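You operate a simulated robot arm through the tools that you are given. There is no shell and no other tool.

You run a simulated robot arm. Do the job below in one go: nothing can be reset, and whatever is moved stays where it is left.

Task
Change the doser to the white cartridge and dose one bead on the vent base.
Fine: yellow cartridge into its rack cup; slide back out.

It is judged by the outcome, as a careful person would: the job done as asked, and still so three seconds after it is handed in. It fails if anything else is knocked over, pushed out of place, dropped, spilled or broken.

Robot
A 7-joint arm with a two-finger parallel gripper, fixed in place. Base frame: the origin is on the floor under the middle of its stand, x ahead of it, y to its left, z up; the work surface is at about z = 88. Units: cm, degrees, N and s.
It reaches about 124.7 cm from its shoulder. Its first joint turns from -132.0 to 132.0 degrees. Payload 3.91 kg.
The TCP is the grasp point between the finger pads, 3 cm short of the fingertips. In the tool frame z runs along the fingers and y along their closing line. The gripper opens to 11 cm. The fingers are 2 cm wide and 1 cm thick; the gripper's body (4.8 by 11.2 cm) begins 5.5 cm behind the TCP.
Orientation is that of the tool frame in the base frame, as a unit quaternion [w, x, y, z]. With the fingers straight down and closing along the base's y, the tool's x points along the base's -x, its y along +y and its z along -z.

Tools
- The arm moves only by the tool send_rows. Its argument "series" is a list of rows, each an object (a shift or turn left out is 0, a gripper value left out holds the last) with "hand": the gripper command, from -1 (fully open) to 1 (shut), values between in proportion; "delta_pos": the shift along the tool's x, y, z in mm, a list of three; "turn": the turn, a rotation vector about the tool's x, y, z in degrees, a list of three. In form: [{"hand": hand, "delta_pos": [dx, dy, dz], "turn": [ax, ay, az]}, ...]. A call has 1 to 20 rows; each row shifts and turns the commanded pose from where the row before left it, along the tool's axes as they then stand. Rows are played at 5 a second. More than 5 cm and 8.6 degrees between two rows, or a gripper value outside its range, and nothing of the call is played. A pose out of reach is approached as far as the arm can. The call stops where the force on the tool passes 50 N (or 10 N more than at its start, if that is more) or the arm is blocked; 0.2 s more then pass. Each finger travels about 10.8 cm/s and halts on what it meets, pressing with about 27 N; the grip force reading is that of the motor and also rises with nothing between the fingers. The clock runs only during rows and for 0.2 s after the last one: add rows that do not move to give the fingers time. It gives the time, the measured TCP pose, the force on the tool (base axes), the opening and the grip force at its end, in the units of the frame above (readings bear some noise), with the torque about the TCP (base axes, N m) and any sound that the robot's microphone picked up.
- Cameras (640 x 400 px; columns grow to the right, rows downward): "scene" is fixed at [4.94, 50.81, 146.87]; the picture's right is [0.77, -0.64, 0.00], its down [-0.49, -0.58, -0.65] and it looks along [0.42, 0.50, -0.76] (base axes); focal length 216 px, centre (320, 200). "wrist" rides on the gripper at [7.2, 1.7, -10.3] in the tool frame; the picture's right is [-0.23, 0.97, 0.00], its down [-0.76, -0.18, -0.62] and it looks along [-0.61, -0.14, 0.78] (tool axes); focal length 222 px, centre (320, 200). There is no depth. A picture from a camera that has moved, and an enlarged one, comes with that camera's place and axes in the base frame and with its lens. The place of the scene camera against the robot may be out by one fixed shift of up to 1.2 cm in any direction.
- camera(camera): a new picture of that camera. It takes no simulated time.
- inspect(camera, box): a new picture of the part [left, top, right, bottom] of that camera's present view, enlarged. It takes no simulated time.
- hand_in(): hands the job in; it is judged then, once.

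Nothing tells you positions but the pictures and the camera data. Unless the task says otherwise, let go and move clear before handing in.

The tools are called after "Emit:" as a command line: name --argument value ..., lists and objects as JSON in quotes. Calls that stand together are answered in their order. send_rows: Moves the arm, as the interface text tells. Its arguments: {"type":"object","properties":{"series":{"type":"array"}},"required":["series"]} The other tools are called the same way: camera (camera) takes a picture; inspect (camera, box) takes an enlarged picture of a part of a camera's view; hand_in () hands the job in.

At the start:

```text
time: 0.0
tool_pos: [26.42, 65.71, 128.12]
tcp_rot: [0.0, 0.0, 1.0, -0.001]
wrist_force: [0.2, -0.8, -1.0]
torque: [0.01, -0.03, 0.03]
opening: 11.0
finger_force: 0.1
```

scene: 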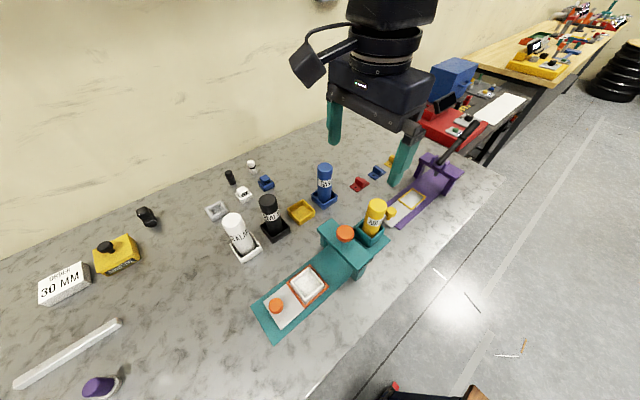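
wrist: 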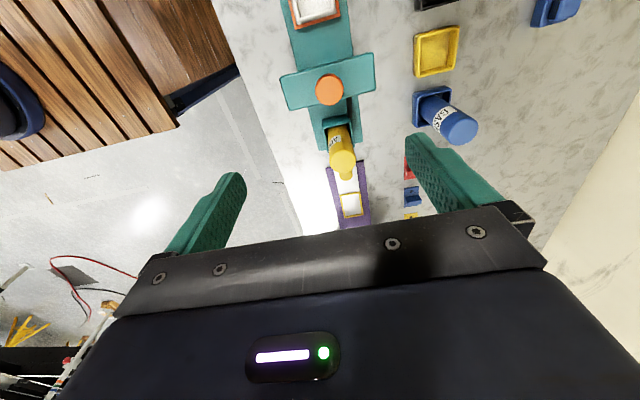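

I see a teal doser station with a yellow cartridge in its socket, an orange button on its bridge, and a slide with a white tile and an orange knob. White, black and blue cartridges stand in rack cups beside an empty yellow cup. I'll look closer before I move anything.

Emit:
inspect --camera "scene" --box '[200, 140, 440, 350]'

Emit:
inspect --camera "scene" --box '[300, 180, 420, 280]'

Emit:
inspect --camera "scene" --box '[190, 140, 310, 240]'

Emit:
inspect --camera "wrist" --box '[260, 0, 480, 240]'

Emit:
inspect --camera "scene" --box '[340, 130, 500, 240]'

Emit:
inspect --camera "scene" --box '[0, 180, 200, 400]'

```text
1.90 times, centred on (320, 245) of scene
camera zoom: at [4.94, 50.81, 146.87], right [0.77, -0.64, 0.0], down [-0.49, -0.58, -0.65], along [0.42, 0.5, -0.76], focal length 412 px, centre (320, 114)
```

zoom: 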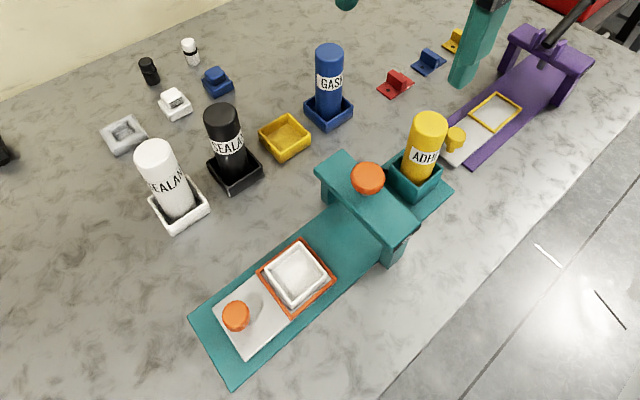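

```text
4.00 times, centred on (360, 230) of scene
camera zoom: at [4.94, 50.81, 146.87], right [0.77, -0.64, 0.0], down [-0.49, -0.58, -0.65], along [0.42, 0.5, -0.76], focal length 865 px, centre (160, 80)
```

zoom: 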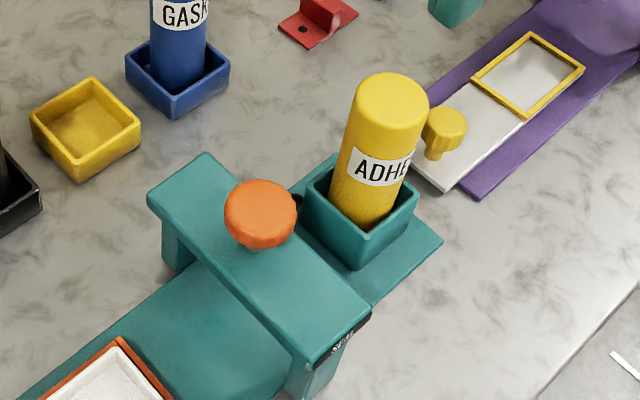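

```text
4.00 times, centred on (250, 190) of scene
camera zoom: at [4.94, 50.81, 146.87], right [0.77, -0.64, 0.0], down [-0.49, -0.58, -0.65], along [0.42, 0.5, -0.76], focal length 865 px, centre (600, 240)
```

zoom: 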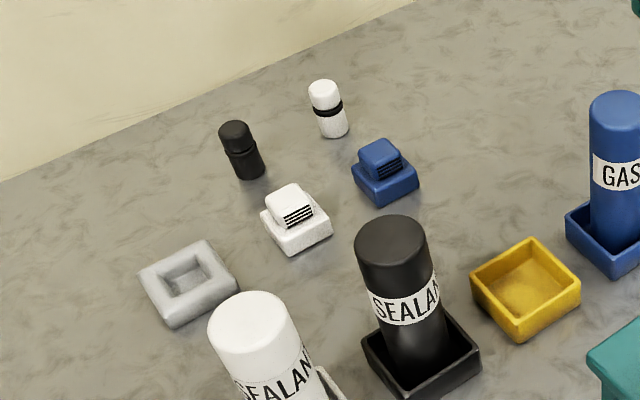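

```text
1.67 times, centred on (370, 120) of wrist
camera zoom: at [19.07, 67.55, 138.47], right [0.23, 0.97, 0.0], down [0.76, -0.18, 0.62], along [0.61, -0.14, -0.78], focal length 370 px, centre (237, 333)
```

zoom: 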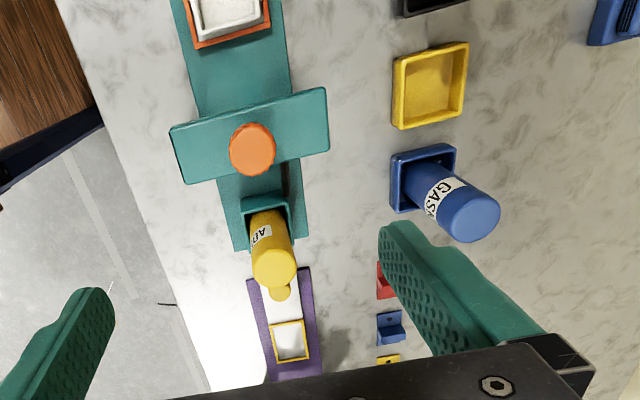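

```text
3.64 times, centred on (420, 185) of scene
camera zoom: at [4.94, 50.81, 146.87], right [0.77, -0.64, 0.0], down [-0.49, -0.58, -0.65], along [0.42, 0.5, -0.76], focal length 786 px, centre (-44, 254)
```

zoom: 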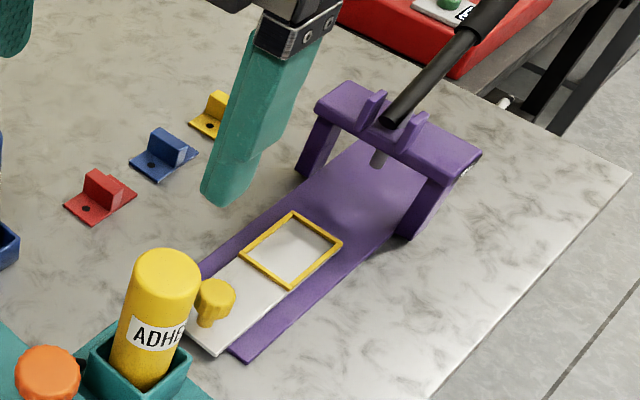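

```text
1.82 times, centred on (100, 290) of scene
camera zoom: at [4.94, 50.81, 146.87], right [0.77, -0.64, 0.0], down [-0.49, -0.58, -0.65], along [0.42, 0.5, -0.76], focal length 393 px, centre (720, 36)
```

zoom: 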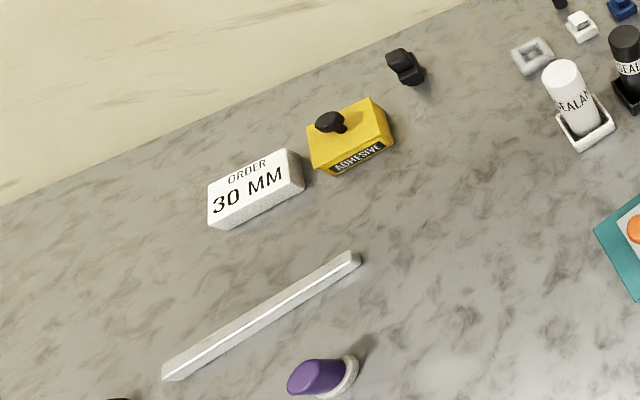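

The yellow cartridge sits in the doser near (39, 67.5), its top at about z 103. The rack cups run along y≈89, and the slide knob is near x 6. I'll move the wrist camera back for a better view of the slide, the rack and the loose parts.

Emit:
send_rows --series '[{"hand": -1, "delta_pos": [30, 4, 8]}, {"delta_pos": [30, 4, 8]}, {"delta_pos": [30, 4, 8]}, {"delta_pos": [30, 4, 8]}, {"delta_pos": [30, 4, 8]}, {"delta_pos": [30, 4, 8]}, {"delta_pos": [30, 4, 8]}, {"delta_pos": [30, 4, 8]}, {"delta_pos": [30, 4, 8]}, {"delta_pos": [30, 4, 8]}, {}]'

Emit:
camera --camera "wrist"

Emit:
camera --camera "scene"

```text
time: 2.4
tool_pos: [-3.63, 69.53, 120.27]
tcp_rot: [0.0, 0.001, 1.0, 0.001]
wrist_force: [-0.2, 0.7, -0.3]
torque: [0.02, -0.03, -0.03]
opening: 11.0
finger_force: 0.2
```

```text
taken
camera wrist: at [-10.93, 71.34, 130.53], right [0.23, 0.97, 0.0], down [0.76, -0.18, 0.62], along [0.61, -0.14, -0.78], focal length 222 px, centre (320, 200)
```

wrist: 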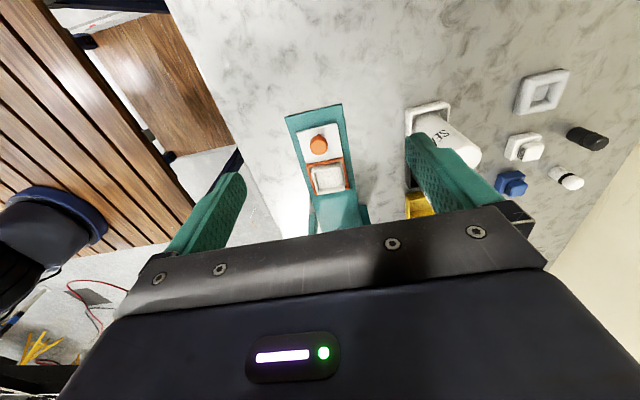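

```text
taken
```

scene: 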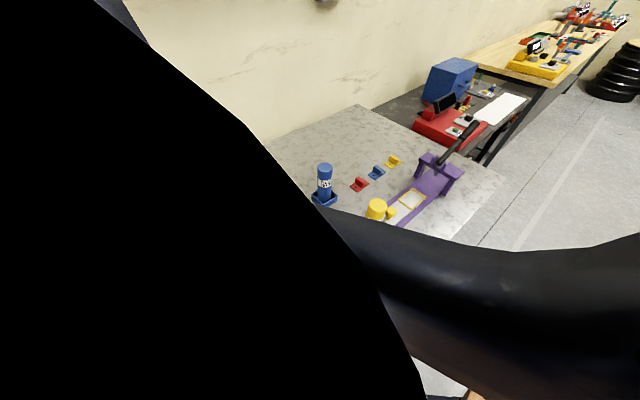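

Emit:
inspect --camera "wrist" --box '[270, 90, 390, 240]'

Emit:
inspect --camera "wrist" --box '[480, 50, 620, 220]'

```text
2.67 times, centred on (330, 165) of wrist
camera zoom: at [-10.93, 71.34, 130.53], right [0.23, 0.97, 0.0], down [0.76, -0.18, 0.62], along [0.61, -0.14, -0.78], focal length 592 px, centre (293, 293)
```

zoom: 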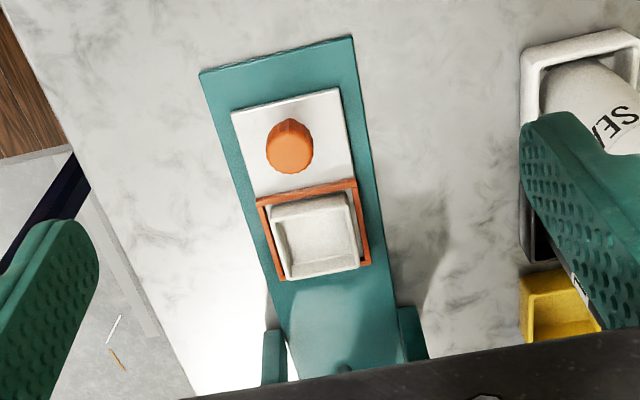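

```text
2.35 times, centred on (550, 135) of wrist
camera zoom: at [-10.93, 71.34, 130.53], right [0.23, 0.97, 0.0], down [0.76, -0.18, 0.62], along [0.61, -0.14, -0.78], focal length 523 px, centre (-221, 353)
```

zoom: 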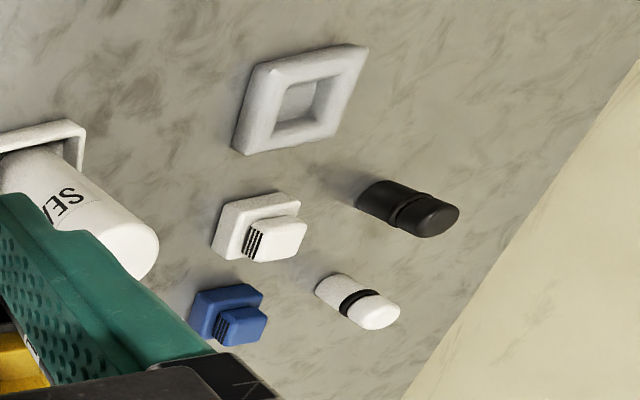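

The white hollow tray sits in the slide's nest, so I take that as the vent base. The two louvred pieces and the grey frame are other parts and won't be touched. Next I'll move above the yellow cartridge in the doser to fix its position.

Emit:
send_rows --series '[{"hand": -1, "delta_pos": [-39.6, -2.2, 4.3]}, {"delta_pos": [-39.6, -2.2, 4.3]}, {"delta_pos": [-39.6, -2.2, 4.3]}, {"delta_pos": [-39.6, -2.2, 4.3]}, {"delta_pos": [-39.6, -2.2, 4.3]}, {"delta_pos": [-39.6, -2.2, 4.3]}, {"delta_pos": [-39.6, -2.2, 4.3]}, {"delta_pos": [-39.6, -2.2, 4.3]}, {"delta_pos": [-39.6, -2.2, 4.3]}, {"delta_pos": [-39.6, -2.2, 4.3]}, {}]'

Emit:
camera --camera "wrist"

Emit:
camera --camera "scene"

```text
time: 4.8
tool_pos: [35.97, 67.62, 115.82]
tcp_rot: [0.0, 0.0, 1.0, 0.0]
wrist_force: [-0.4, -0.6, -0.2]
torque: [0.0, -0.02, 0.0]
opening: 11.03
finger_force: 0.2
```

```text
taken
camera wrist: at [28.61, 69.45, 126.17], right [0.23, 0.97, 0.0], down [0.76, -0.18, 0.62], along [0.61, -0.14, -0.78], focal length 222 px, centre (320, 200)
```

wrist: 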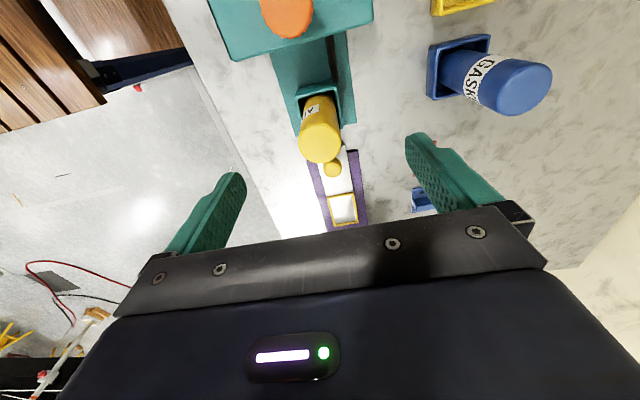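

```text
taken
```

scene: 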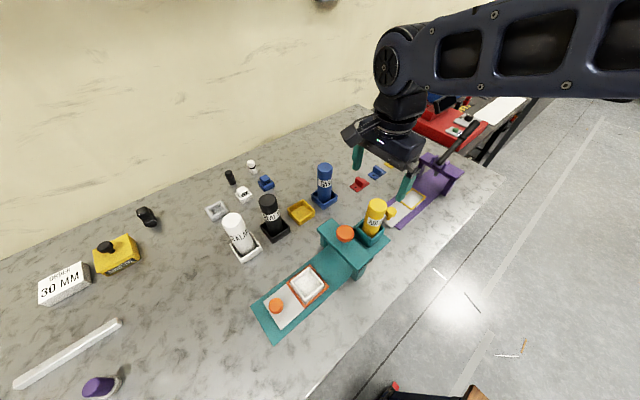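

Emit:
inspect --camera "wrist" --box '[200, 0, 400, 230]'

Emit:
inspect --camera "scene" --box '[200, 140, 420, 340]'

```text
1.74 times, centred on (300, 115) of wrist
camera zoom: at [28.61, 69.45, 126.17], right [0.23, 0.97, 0.0], down [0.76, -0.18, 0.62], along [0.61, -0.14, -0.78], focal length 386 px, centre (355, 348)
```

zoom: 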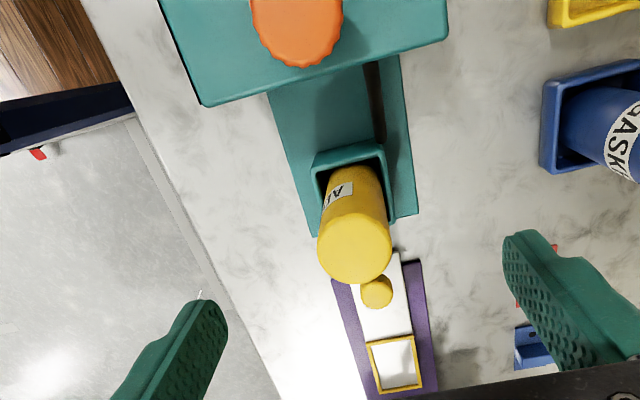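

```text
2.00 times, centred on (310, 240) of scene
camera zoom: at [4.94, 50.81, 146.87], right [0.77, -0.64, 0.0], down [-0.49, -0.58, -0.65], along [0.42, 0.5, -0.76], focal length 433 px, centre (340, 120)
```

zoom: 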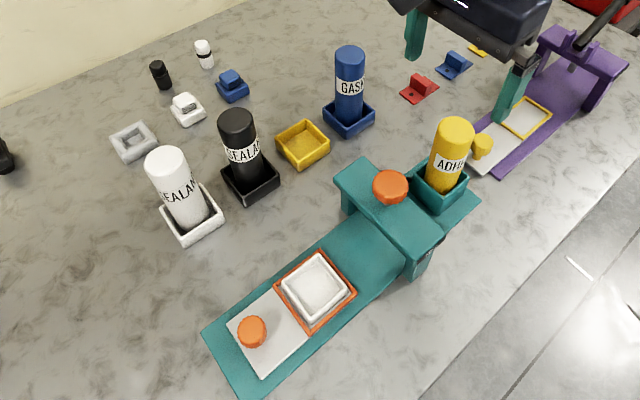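

The yellow cartridge top is near (38.7, 67.2) and about 4.7 cm across. I'll come down partway over it and look again.

Emit:
send_rows --series '[{"hand": -1, "delta_pos": [-7, -1, 22]}, {"delta_pos": [-7, -1, 22]}, {"delta_pos": [-7, -1, 22]}, {"delta_pos": [-7, -1, 22]}, {}]'

Emit:
camera --camera "wrist"

Emit:
inspect --camera "scene" --box '[320, 130, 460, 270]'

```text
time: 6.0
tool_pos: [38.8, 67.51, 107.1]
tcp_rot: [-0.001, 0.001, 1.0, 0.0]
wrist_force: [0.7, 0.3, -0.7]
torque: [-0.02, 0.04, 0.04]
opening: 10.98
finger_force: 0.0
```

```text
taken
camera wrist: at [31.43, 69.28, 117.46], right [0.23, 0.97, 0.0], down [0.76, -0.18, 0.62], along [0.61, -0.14, -0.78], focal length 222 px, centre (320, 200)
```

wrist: 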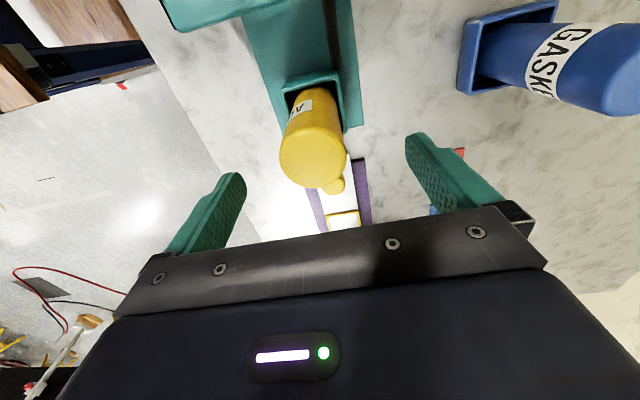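

```text
2.86 times, centred on (390, 200) of scene
camera zoom: at [4.94, 50.81, 146.87], right [0.77, -0.64, 0.0], down [-0.49, -0.58, -0.65], along [0.42, 0.5, -0.76], focal length 618 px, centre (120, 200)
```

zoom: 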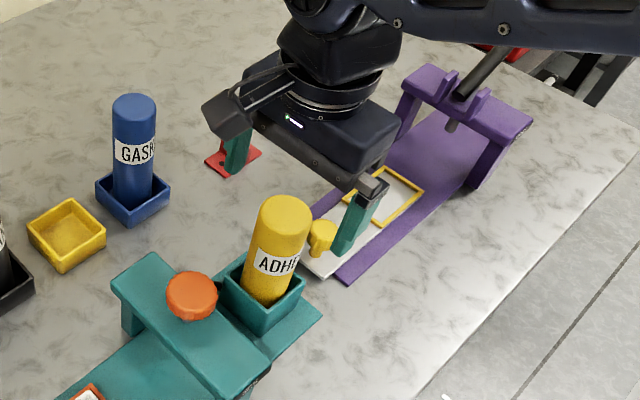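

Lining up several views puts the yellow cartridge at about (38.7, 67.1) with its top at z≈103.2. I'll go straight down around it and grip.

Emit:
send_rows --series '[{"hand": -1, "delta_pos": [1, -4, 15]}, {"delta_pos": [0, 0, 20]}, {"delta_pos": [0, 0, 20]}, {"delta_pos": [0, 0, 18]}, {"hand": -1}, {"hand": 1}, {"hand": 1}, {"hand": 1}, {"hand": 1}, {"hand": 1}]'

Emit:
camera --camera "wrist"

Emit:
inspect --camera "scene" --box '[320, 130, 460, 270]'

```text
time: 8.2
tool_pos: [38.69, 67.0, 99.82]
tcp_rot: [0.0, 0.0, 1.0, 0.0]
wrist_force: [0.0, 0.8, 0.2]
torque: [-0.03, -0.01, 0.0]
opening: 4.67
finger_force: 26.5
```

```text
taken
camera wrist: at [31.38, 68.72, 110.17], right [0.23, 0.97, 0.0], down [0.76, -0.18, 0.62], along [0.61, -0.14, -0.78], focal length 222 px, centre (320, 200)
```

wrist: 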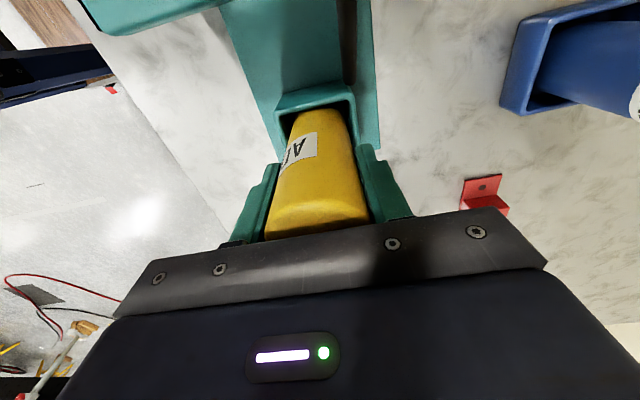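

```text
2.86 times, centred on (390, 200) of scene
camera zoom: at [4.94, 50.81, 146.87], right [0.77, -0.64, 0.0], down [-0.49, -0.58, -0.65], along [0.42, 0.5, -0.76], focal length 618 px, centre (120, 200)
```

zoom: 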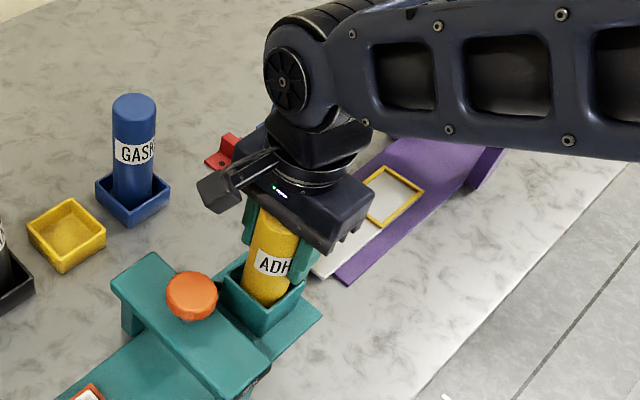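

I have the yellow cartridge, with the jaws open 4.67 cm and no side load. I'll lift it straight out, slowly at first.

Emit:
send_rows --series '[{"hand": 1, "delta_pos": [0, 0, -8]}, {"delta_pos": [0, 0, -10]}, {"delta_pos": [0, 0, -12]}, {}]'

Emit:
camera --camera "wrist"

Emit:
inspect --camera "scene" --box '[320, 130, 460, 270]'

```text
time: 9.2
tool_pos: [38.62, 66.92, 102.6]
tcp_rot: [0.001, 0.0, 1.0, 0.0]
wrist_force: [0.1, 0.5, -3.5]
torque: [0.02, 0.02, 0.02]
opening: 4.67
finger_force: 27.4
```

```text
taken
camera wrist: at [31.35, 68.63, 112.97], right [0.23, 0.97, 0.0], down [0.76, -0.18, 0.62], along [0.61, -0.14, -0.78], focal length 222 px, centre (320, 200)
```

wrist: 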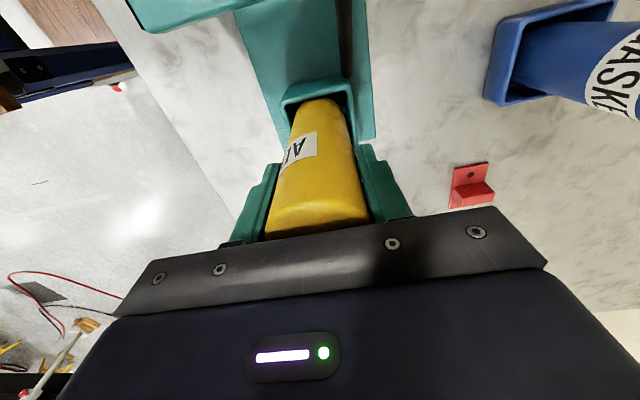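

```text
2.86 times, centred on (390, 200) of scene
camera zoom: at [4.94, 50.81, 146.87], right [0.77, -0.64, 0.0], down [-0.49, -0.58, -0.65], along [0.42, 0.5, -0.76], focal length 618 px, centre (120, 200)
```

zoom: 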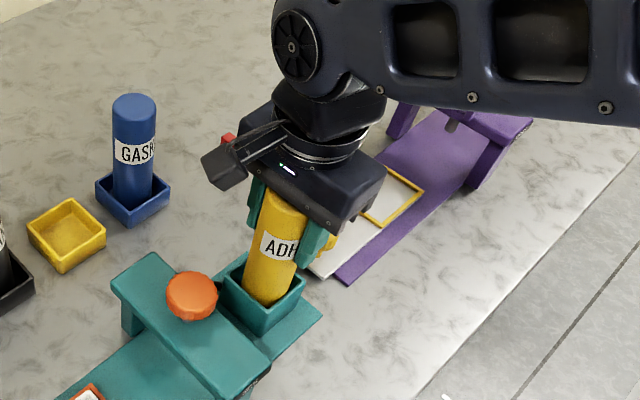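

It lifts cleanly and weighs about 3.5 N. I'll raise it clear of everything and carry it towards the empty yellow cup near (27.7, 86.8).

Emit:
send_rows --series '[{"hand": 1, "delta_pos": [0, 0, -25]}, {"delta_pos": [0, 0, -30]}, {"delta_pos": [0, 0, -30]}, {"delta_pos": [0, 0, -30]}, {"delta_pos": [0, 0, -25]}, {"delta_pos": [5, 25, 0]}, {"delta_pos": [10, 30, 0]}, {"delta_pos": [10, 30, 0]}, {"delta_pos": [15, 30, 0]}, {"delta_pos": [15, 30, 0]}, {"delta_pos": [15, 30, 0]}, {"delta_pos": [12, 24, 0]}, {}, {}]'

Emit:
camera --camera "wrist"

Emit:
camera --camera "scene"

```text
time: 12.2
tool_pos: [30.35, 86.56, 116.56]
tcp_rot: [0.0, 0.0, 1.0, 0.0]
wrist_force: [-0.5, 0.0, -4.8]
torque: [-0.04, 0.02, 0.0]
opening: 4.68
finger_force: 27.3
```

```text
taken
camera wrist: at [23.13, 88.48, 127.03], right [0.23, 0.97, 0.0], down [0.76, -0.18, 0.62], along [0.61, -0.14, -0.78], focal length 222 px, centre (320, 200)
```

wrist: 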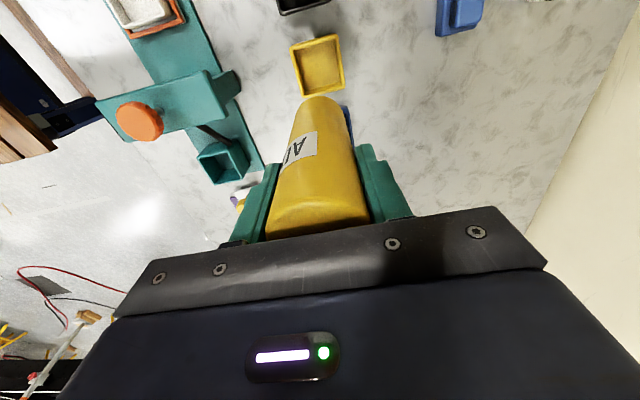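

```text
taken
```

scene: 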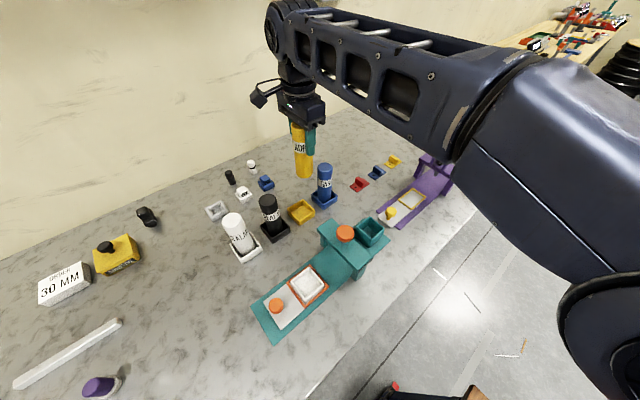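

Emit:
inspect --camera "wrist" --box '[240, 20, 400, 240]'

Emit:
inspect --camera "wrist" --box '[280, 20, 360, 120]'

Emit:
inspect --camera "wrist" --box '[80, 0, 280, 200]'

Emit:
inspect --camera "scene" --box '[210, 100, 410, 300]'

```text
1.82 times, centred on (320, 130) of wrist
camera zoom: at [23.13, 88.48, 127.03], right [0.23, 0.97, 0.0], down [0.76, -0.18, 0.62], along [0.61, -0.14, -0.78], focal length 404 px, centre (320, 327)
```

zoom: 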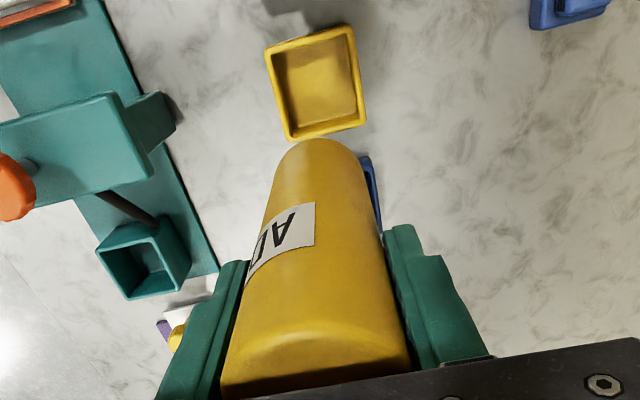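

```text
4.00 times, centred on (320, 70) of wrist
camera zoom: at [23.13, 88.48, 127.03], right [0.23, 0.97, 0.0], down [0.76, -0.18, 0.62], along [0.61, -0.14, -0.78], focal length 888 px, centre (320, 720)
```

zoom: 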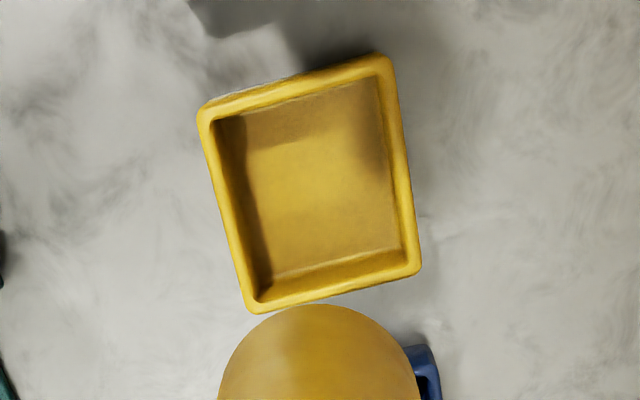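

```text
2.00 times, centred on (180, 100) of wrist
camera zoom: at [23.13, 88.48, 127.03], right [0.23, 0.97, 0.0], down [0.76, -0.18, 0.62], along [0.61, -0.14, -0.78], focal length 444 px, centre (600, 400)
```

zoom: 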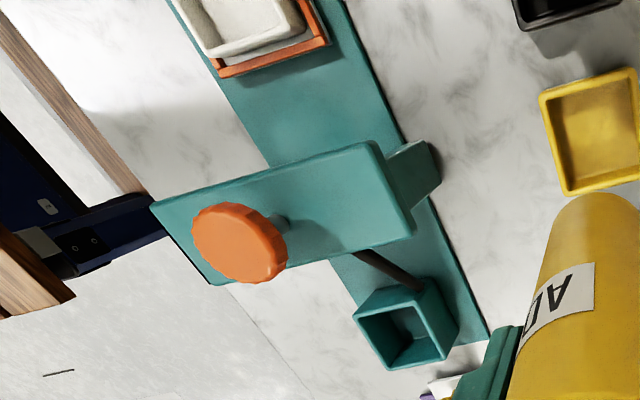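

```text
2.00 times, centred on (310, 200) of scene
camera zoom: at [4.94, 50.81, 146.87], right [0.77, -0.64, 0.0], down [-0.49, -0.58, -0.65], along [0.42, 0.5, -0.76], focal length 433 px, centre (340, 200)
```

zoom: 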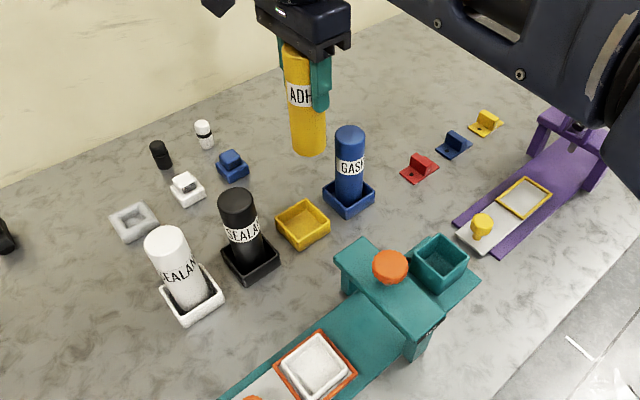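

From the picture I put the yellow cup's centre at about (27.7, 87.2), which is 2.6 cm in −x and 0.5 cm in +y from the cartridge. I'll shift over it, lower to just above the rim and check the alignment.

Emit:
send_rows --series '[{"hand": 1, "delta_pos": [13, 2.5, 0]}, {"delta_pos": [13, 2.3, 0]}, {"delta_pos": [0, 0, 20]}, {"delta_pos": [0, 0, 25]}, {"delta_pos": [0, 0, 25]}, {"delta_pos": [0, 0, 20]}, {"delta_pos": [0, 0, 15]}, {}, {}]'

Emit:
camera --camera "wrist"

Emit:
inspect --camera "wrist" --box '[260, 20, 380, 140]'

Emit:
inspect --camera "scene" --box '[240, 120, 360, 240]'

```text
time: 14.2
tool_pos: [28.04, 87.12, 106.29]
tcp_rot: [0.0, 0.0, 1.0, 0.0]
wrist_force: [-0.4, -0.9, -3.3]
torque: [0.02, 0.01, -0.03]
opening: 4.67
finger_force: 27.2
```

```text
taken
camera wrist: at [20.7, 88.96, 116.59], right [0.23, 0.97, 0.0], down [0.76, -0.18, 0.62], along [0.61, -0.14, -0.78], focal length 222 px, centre (320, 200)
```

wrist: 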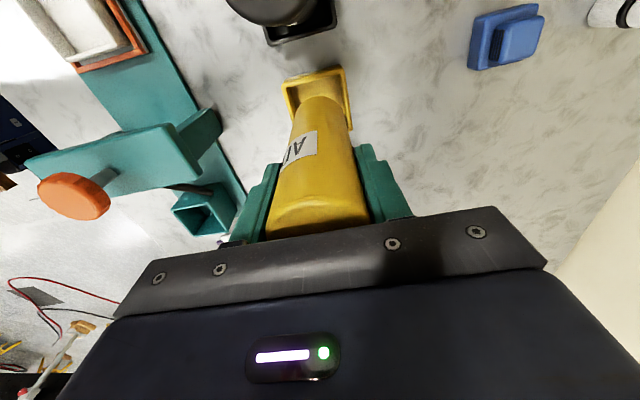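

```text
3.33 times, centred on (320, 80) of wrist
camera zoom: at [20.7, 88.96, 116.59], right [0.23, 0.97, 0.0], down [0.76, -0.18, 0.62], along [0.61, -0.14, -0.78], focal length 740 px, centre (320, 600)
```

zoom: 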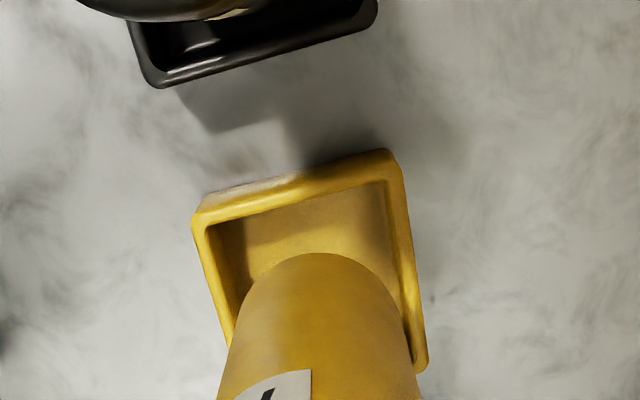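

```text
3.33 times, centred on (300, 180) of scene
camera zoom: at [4.94, 50.81, 146.87], right [0.77, -0.64, 0.0], down [-0.49, -0.58, -0.65], along [0.42, 0.5, -0.76], focal length 721 px, centre (387, 267)
```

zoom: 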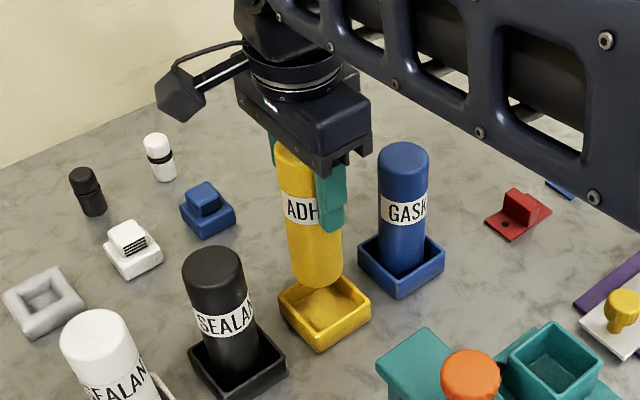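

The cup's centre measures (27.7, 87.2) and the cartridge is within about 2 mm of it. I'll correct that, then lower slowly past the rim while watching the force.

Emit:
send_rows --series '[{"hand": 1, "delta_pos": [2, 0.3, 0]}, {"delta_pos": [0, 0, 15]}, {"delta_pos": [0, 0, 12]}, {"delta_pos": [0, 0, 8]}, {"delta_pos": [0, 0, 6]}, {"delta_pos": [0, 0, 6]}, {"delta_pos": [0, 0, 5]}, {}]'

Emit:
inspect --camera "wrist" --box '[260, 20, 380, 140]'

Emit:
inspect --camera "scene" --box '[240, 120, 360, 240]'

```text
time: 16.0
tool_pos: [27.63, 87.11, 100.87]
tcp_rot: [0.0, 0.0, 1.0, 0.0]
wrist_force: [0.3, -0.6, -3.3]
torque: [-0.02, 0.0, 0.02]
opening: 4.67
finger_force: 26.9
```

```text
3.33 times, centred on (320, 80) of wrist
camera zoom: at [20.35, 88.93, 111.3], right [0.23, 0.97, 0.0], down [0.76, -0.18, 0.62], along [0.61, -0.14, -0.78], focal length 740 px, centre (320, 600)
```

zoom: 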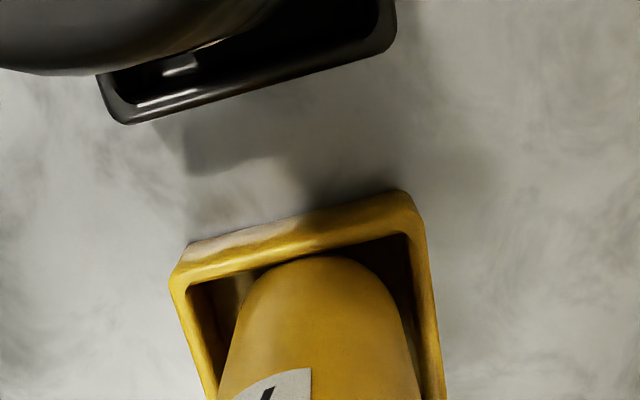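

```text
3.33 times, centred on (300, 180) of scene
camera zoom: at [4.94, 50.81, 146.87], right [0.77, -0.64, 0.0], down [-0.49, -0.58, -0.65], along [0.42, 0.5, -0.76], focal length 721 px, centre (387, 267)
```

zoom: 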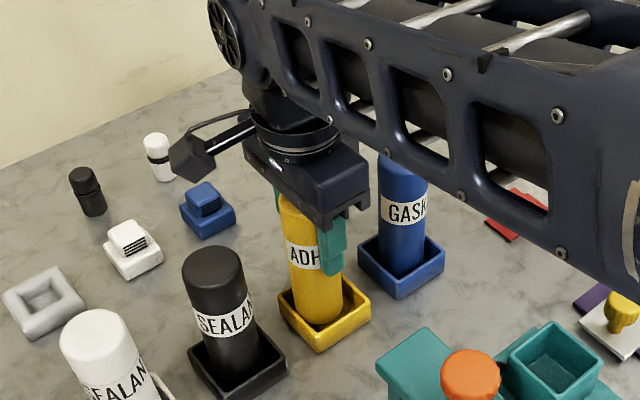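

The cartridge is inside the cup with nothing touching, so I'll keep lowering in small steps until it reaches the floor.

Emit:
send_rows --series '[{"hand": 1, "delta_pos": [0, 0, 4]}, {"delta_pos": [0, 0, 3]}, {"delta_pos": [0, 0, 3]}, {}]'

```text
time: 17.0
tool_pos: [27.62, 87.24, 99.9]
tcp_rot: [-0.001, 0.0, 1.0, 0.0]
wrist_force: [0.6, 0.0, -4.0]
torque: [0.03, 0.0, -0.02]
opening: 4.65
finger_force: 27.4
```

Emit:
send_rows --series '[{"hand": 1, "delta_pos": [0, 0, 2]}, {"delta_pos": [0, 0, 2]}, {"delta_pos": [0, 0, 2]}, {}]'

```text
time: 18.0
tool_pos: [27.73, 87.27, 99.52]
tcp_rot: [0.0, -0.001, 1.0, 0.001]
wrist_force: [0.2, -0.9, 15.8]
torque: [-0.56, 0.08, 0.05]
opening: 4.67
finger_force: 26.8
```

Emit:
inspect --camera "wrist" --box '[240, 40, 400, 240]'

Emit:
inspect --camera "scene" --box '[270, 170, 340, 240]'

```text
2.00 times, centred on (320, 140) of wrist
camera zoom: at [20.37, 88.95, 109.9], right [0.23, 0.97, 0.0], down [0.76, -0.18, 0.62], along [0.61, -0.14, -0.78], focal length 444 px, centre (320, 320)
```

zoom: 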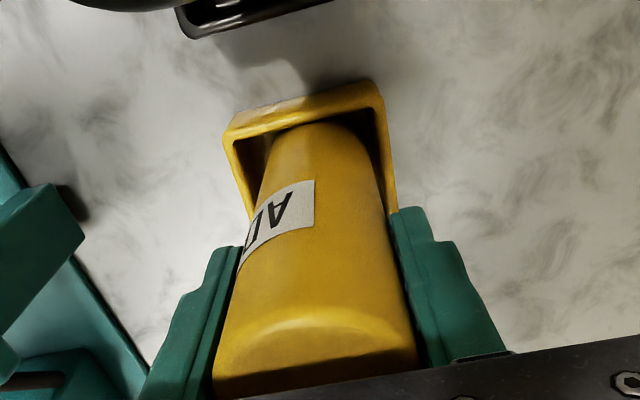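

```text
5.71 times, centred on (305, 205) of scene
camera zoom: at [4.94, 50.81, 146.87], right [0.77, -0.64, 0.0], down [-0.49, -0.58, -0.65], along [0.42, 0.5, -0.76], focal length 1236 px, centre (406, 171)
```

zoom: 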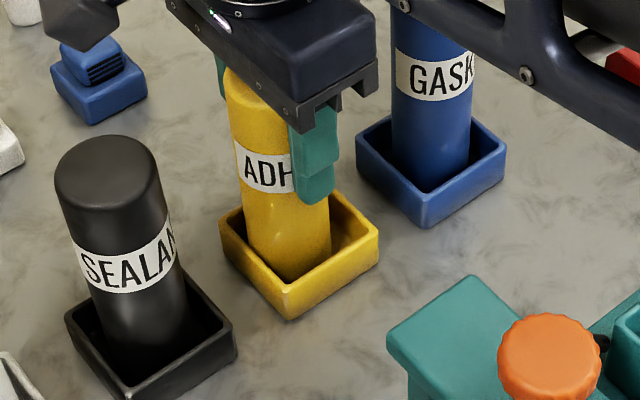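

The yellow cartridge is seated in its cup, with floor contact felt at TCP z 99.5. I'll ease off the pressure, release, and rise straight up.

Emit:
send_rows --series '[{"hand": 1, "delta_pos": [0, 0, -2]}, {"hand": 1}, {"hand": 0.4}, {"hand": -0.2}, {"hand": -1}, {"hand": -1}, {"hand": -1}]'

Emit:
inspect --camera "wrist" --box '[200, 40, 440, 240]'

Emit:
inspect --camera "scene" --box '[270, 170, 340, 240]'

```text
time: 19.6
tool_pos: [27.58, 87.14, 99.6]
tcp_rot: [0.0, 0.001, 1.0, 0.0]
wrist_force: [-0.4, -1.3, 0.5]
torque: [-0.02, 0.0, -0.02]
opening: 11.0
finger_force: 0.0
```

```text
2.00 times, centred on (320, 140) of wrist
camera zoom: at [20.35, 89.0, 109.88], right [0.23, 0.97, 0.0], down [0.76, -0.18, 0.62], along [0.61, -0.14, -0.78], focal length 444 px, centre (320, 320)
```

zoom: 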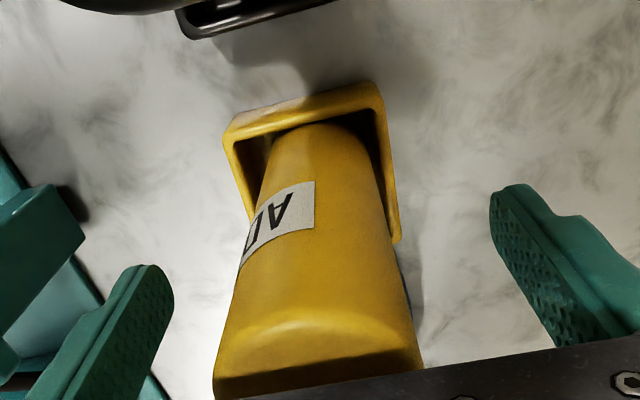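

```text
5.71 times, centred on (305, 205) of scene
camera zoom: at [4.94, 50.81, 146.87], right [0.77, -0.64, 0.0], down [-0.49, -0.58, -0.65], along [0.42, 0.5, -0.76], focal length 1236 px, centre (406, 171)
```

zoom: 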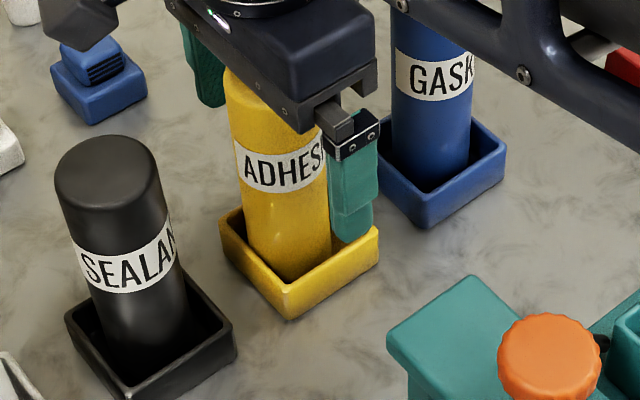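

The yellow cartridge stands free in its cup. I'll rise and go over to the white one, near (7, 87).

Emit:
send_rows --series '[{"hand": -1, "delta_pos": [0, 0, -20]}, {"delta_pos": [0, 0, -35]}, {"delta_pos": [0, 0, -35]}, {"delta_pos": [0, 0, -35]}, {"delta_pos": [0, 0, -35]}, {"delta_pos": [35, 0, 0]}, {"delta_pos": [35, 0, 0]}, {"delta_pos": [35, 0, 0]}, {"delta_pos": [35, 0, 0]}, {"delta_pos": [35, 0, 0]}, {"delta_pos": [30, 0, 0]}, {}, {}]'

Emit:
camera --camera "wrist"

Emit:
camera --camera "scene"

```text
time: 22.4
tool_pos: [7.2, 86.9, 115.55]
tcp_rot: [0.0, 0.001, 1.0, -0.001]
wrist_force: [-0.9, -0.2, -0.3]
torque: [0.01, 0.0, 0.0]
opening: 10.98
finger_force: 0.1
```

```text
taken
camera wrist: at [-0.13, 88.78, 125.97], right [0.23, 0.97, 0.0], down [0.76, -0.18, 0.62], along [0.61, -0.14, -0.78], focal length 222 px, centre (320, 200)
```

wrist: 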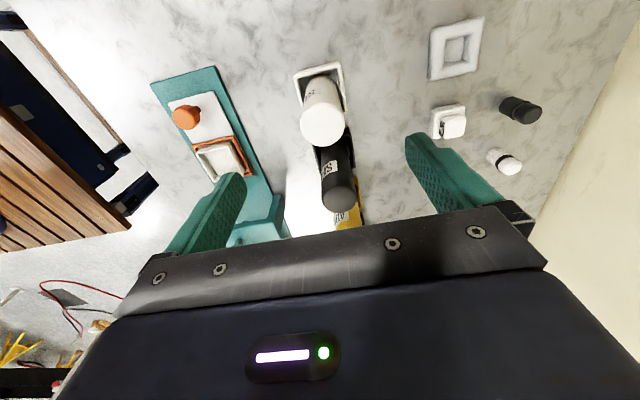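

```text
taken
```

scene: 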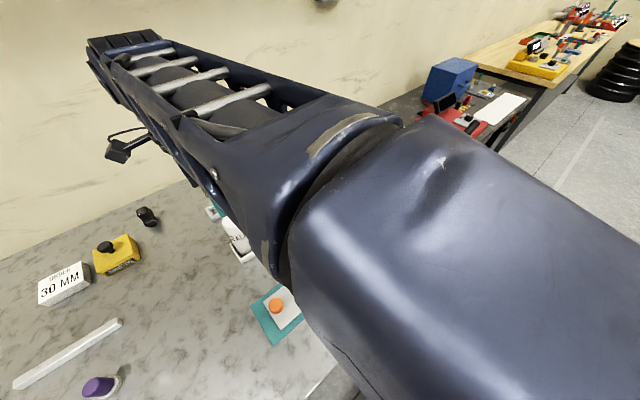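

Emit:
inspect --camera "wrist" --box '[260, 40, 400, 220]'

Emit:
inspect --camera "wrist" --box '[130, 50, 290, 250]'

```text
2.22 times, centred on (330, 130) of wrist
camera zoom: at [-0.13, 88.78, 125.97], right [0.23, 0.97, 0.0], down [0.76, -0.18, 0.62], along [0.61, -0.14, -0.78], focal length 494 px, centre (298, 356)
```

zoom: 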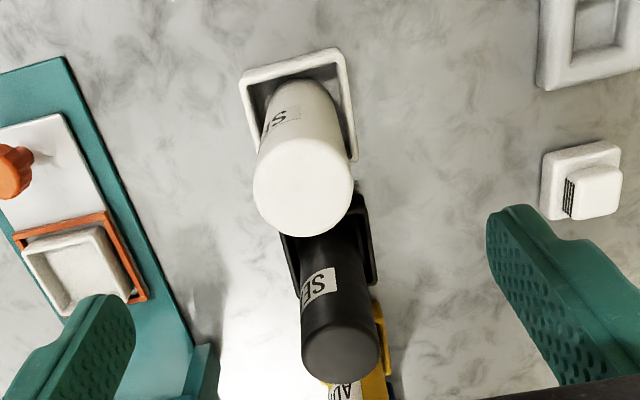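

```text
2.00 times, centred on (210, 150) of wrist
camera zoom: at [-0.13, 88.78, 125.97], right [0.23, 0.97, 0.0], down [0.76, -0.18, 0.62], along [0.61, -0.14, -0.78], focal length 444 px, centre (540, 300)
```

zoom: 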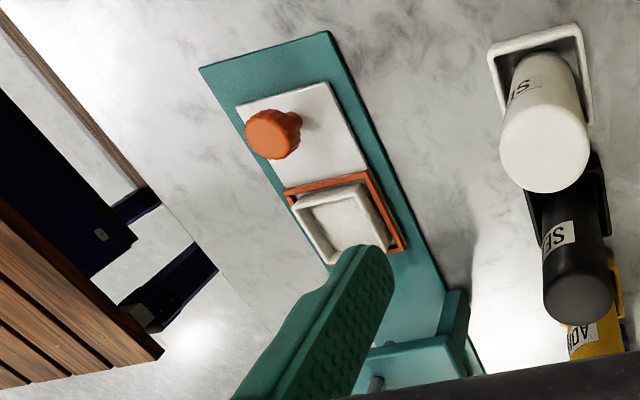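

The white cartridge's top is at about (7.95, 87.1). I'll align with it, come down partway and check before gripping.

Emit:
send_rows --series '[{"hand": -1, "delta_pos": [-7.7, 1.5, 10]}, {"delta_pos": [0, 0, 25]}, {"delta_pos": [0, 0, 25]}, {"delta_pos": [0, 0, 20]}, {}, {}]'

Emit:
camera --camera "wrist"

Emit:
inspect --camera "wrist" --box '[240, 60, 400, 220]'

```text
time: 23.8
tool_pos: [7.92, 87.19, 107.75]
tcp_rot: [0.0, 0.0, 1.0, 0.0]
wrist_force: [0.8, -0.1, 0.1]
torque: [0.0, -0.01, -0.02]
opening: 10.99
finger_force: 0.0
```

```text
taken
camera wrist: at [0.63, 89.05, 118.16], right [0.23, 0.97, 0.0], down [0.76, -0.18, 0.62], along [0.61, -0.14, -0.78], focal length 222 px, centre (320, 200)
```

wrist: 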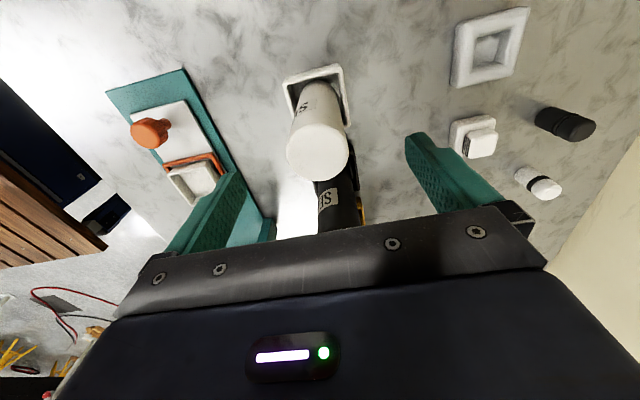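

```text
2.50 times, centred on (320, 140) of wrist
camera zoom: at [0.63, 89.05, 118.16], right [0.23, 0.97, 0.0], down [0.76, -0.18, 0.62], along [0.61, -0.14, -0.78], focal length 555 px, centre (320, 350)
```

zoom: 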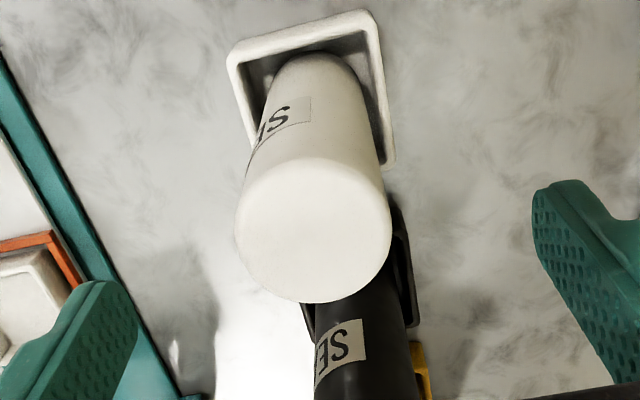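

The white cartridge is centred within 1 mm. I'll descend and grip at the same height as I did for the yellow one.

Emit:
send_rows --series '[{"hand": -1, "delta_pos": [0, -1, 22]}, {"delta_pos": [0, 0, 22]}, {"delta_pos": [0, 0, 22]}, {"delta_pos": [0, 0, 16]}, {}, {"hand": 1}, {"hand": 1}, {"hand": 1}, {"hand": 1}, {"hand": 1}]'

Emit:
camera --camera "wrist"

```text
time: 26.0
tool_pos: [7.76, 87.17, 99.31]
tcp_rot: [0.0, 0.0, 1.0, -0.001]
wrist_force: [-0.5, -0.9, -0.8]
torque: [-0.12, 0.07, -0.03]
opening: 4.68
finger_force: 27.1
```

```text
taken
camera wrist: at [0.57, 88.98, 109.76], right [0.23, 0.97, 0.0], down [0.76, -0.18, 0.62], along [0.61, -0.14, -0.78], focal length 222 px, centre (320, 200)
```

wrist: 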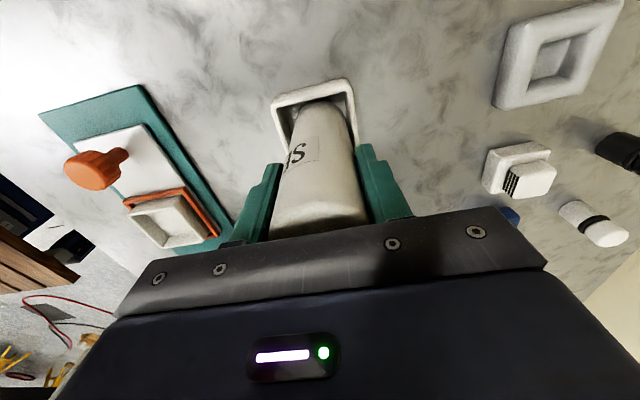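

The white cartridge is gripped. Lifting straight up.

Emit:
send_rows --series '[{"hand": 1, "delta_pos": [0, 0, -8]}, {"delta_pos": [0, 0, -12]}, {"delta_pos": [0, 0, -20]}, {"delta_pos": [0, 0, -30]}, {"delta_pos": [0, 0, -30]}, {"delta_pos": [0, 0, -30]}, {"delta_pos": [0, 0, -30]}, {"delta_pos": [0, 0, -15]}, {}, {}]'

Emit:
camera --camera "wrist"

```text
time: 28.2
tool_pos: [8.04, 87.35, 116.91]
tcp_rot: [0.0, -0.001, 1.0, 0.0]
wrist_force: [-0.3, 0.2, -4.2]
torque: [-0.04, -0.02, 0.01]
opening: 4.69
finger_force: 27.4
```

```text
taken
camera wrist: at [0.74, 89.18, 127.19], right [0.23, 0.97, 0.0], down [0.76, -0.18, 0.62], along [0.61, -0.14, -0.78], focal length 222 px, centre (320, 200)
```

wrist: 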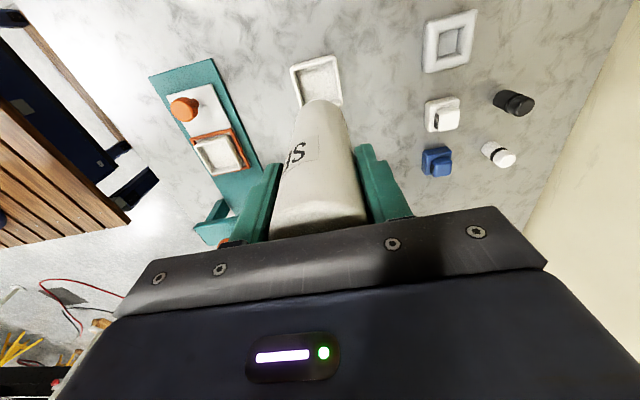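

Emit:
inspect --camera "wrist" --box '[240, 20, 400, 240]'

Emit:
inspect --camera "wrist" --box '[280, 20, 360, 120]'

```text
1.82 times, centred on (320, 130) of wrist
camera zoom: at [0.74, 89.18, 127.19], right [0.23, 0.97, 0.0], down [0.76, -0.18, 0.62], along [0.61, -0.14, -0.78], focal length 404 px, centre (320, 327)
```

zoom: 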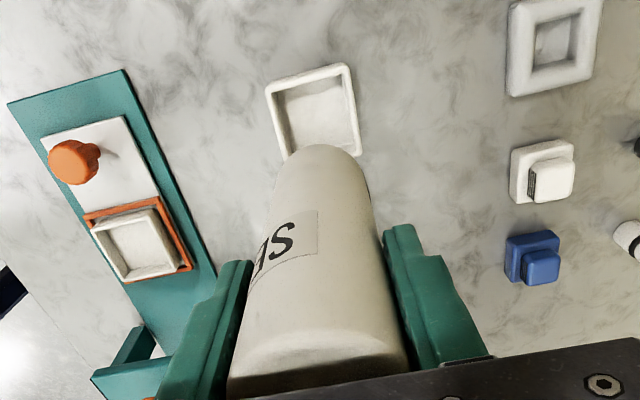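

```text
4.00 times, centred on (320, 70) of wrist
camera zoom: at [0.74, 89.18, 127.19], right [0.23, 0.97, 0.0], down [0.76, -0.18, 0.62], along [0.61, -0.14, -0.78], focal length 888 px, centre (320, 720)
```

zoom: 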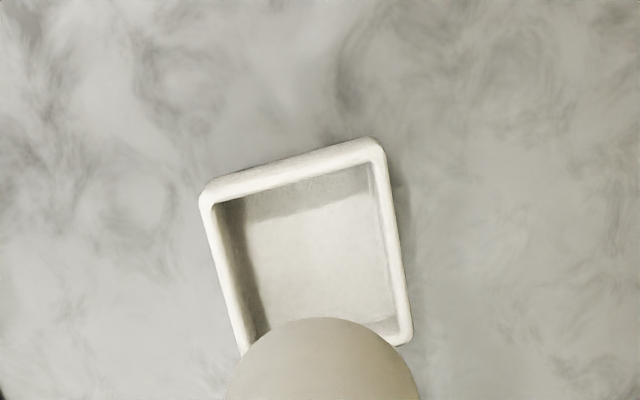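

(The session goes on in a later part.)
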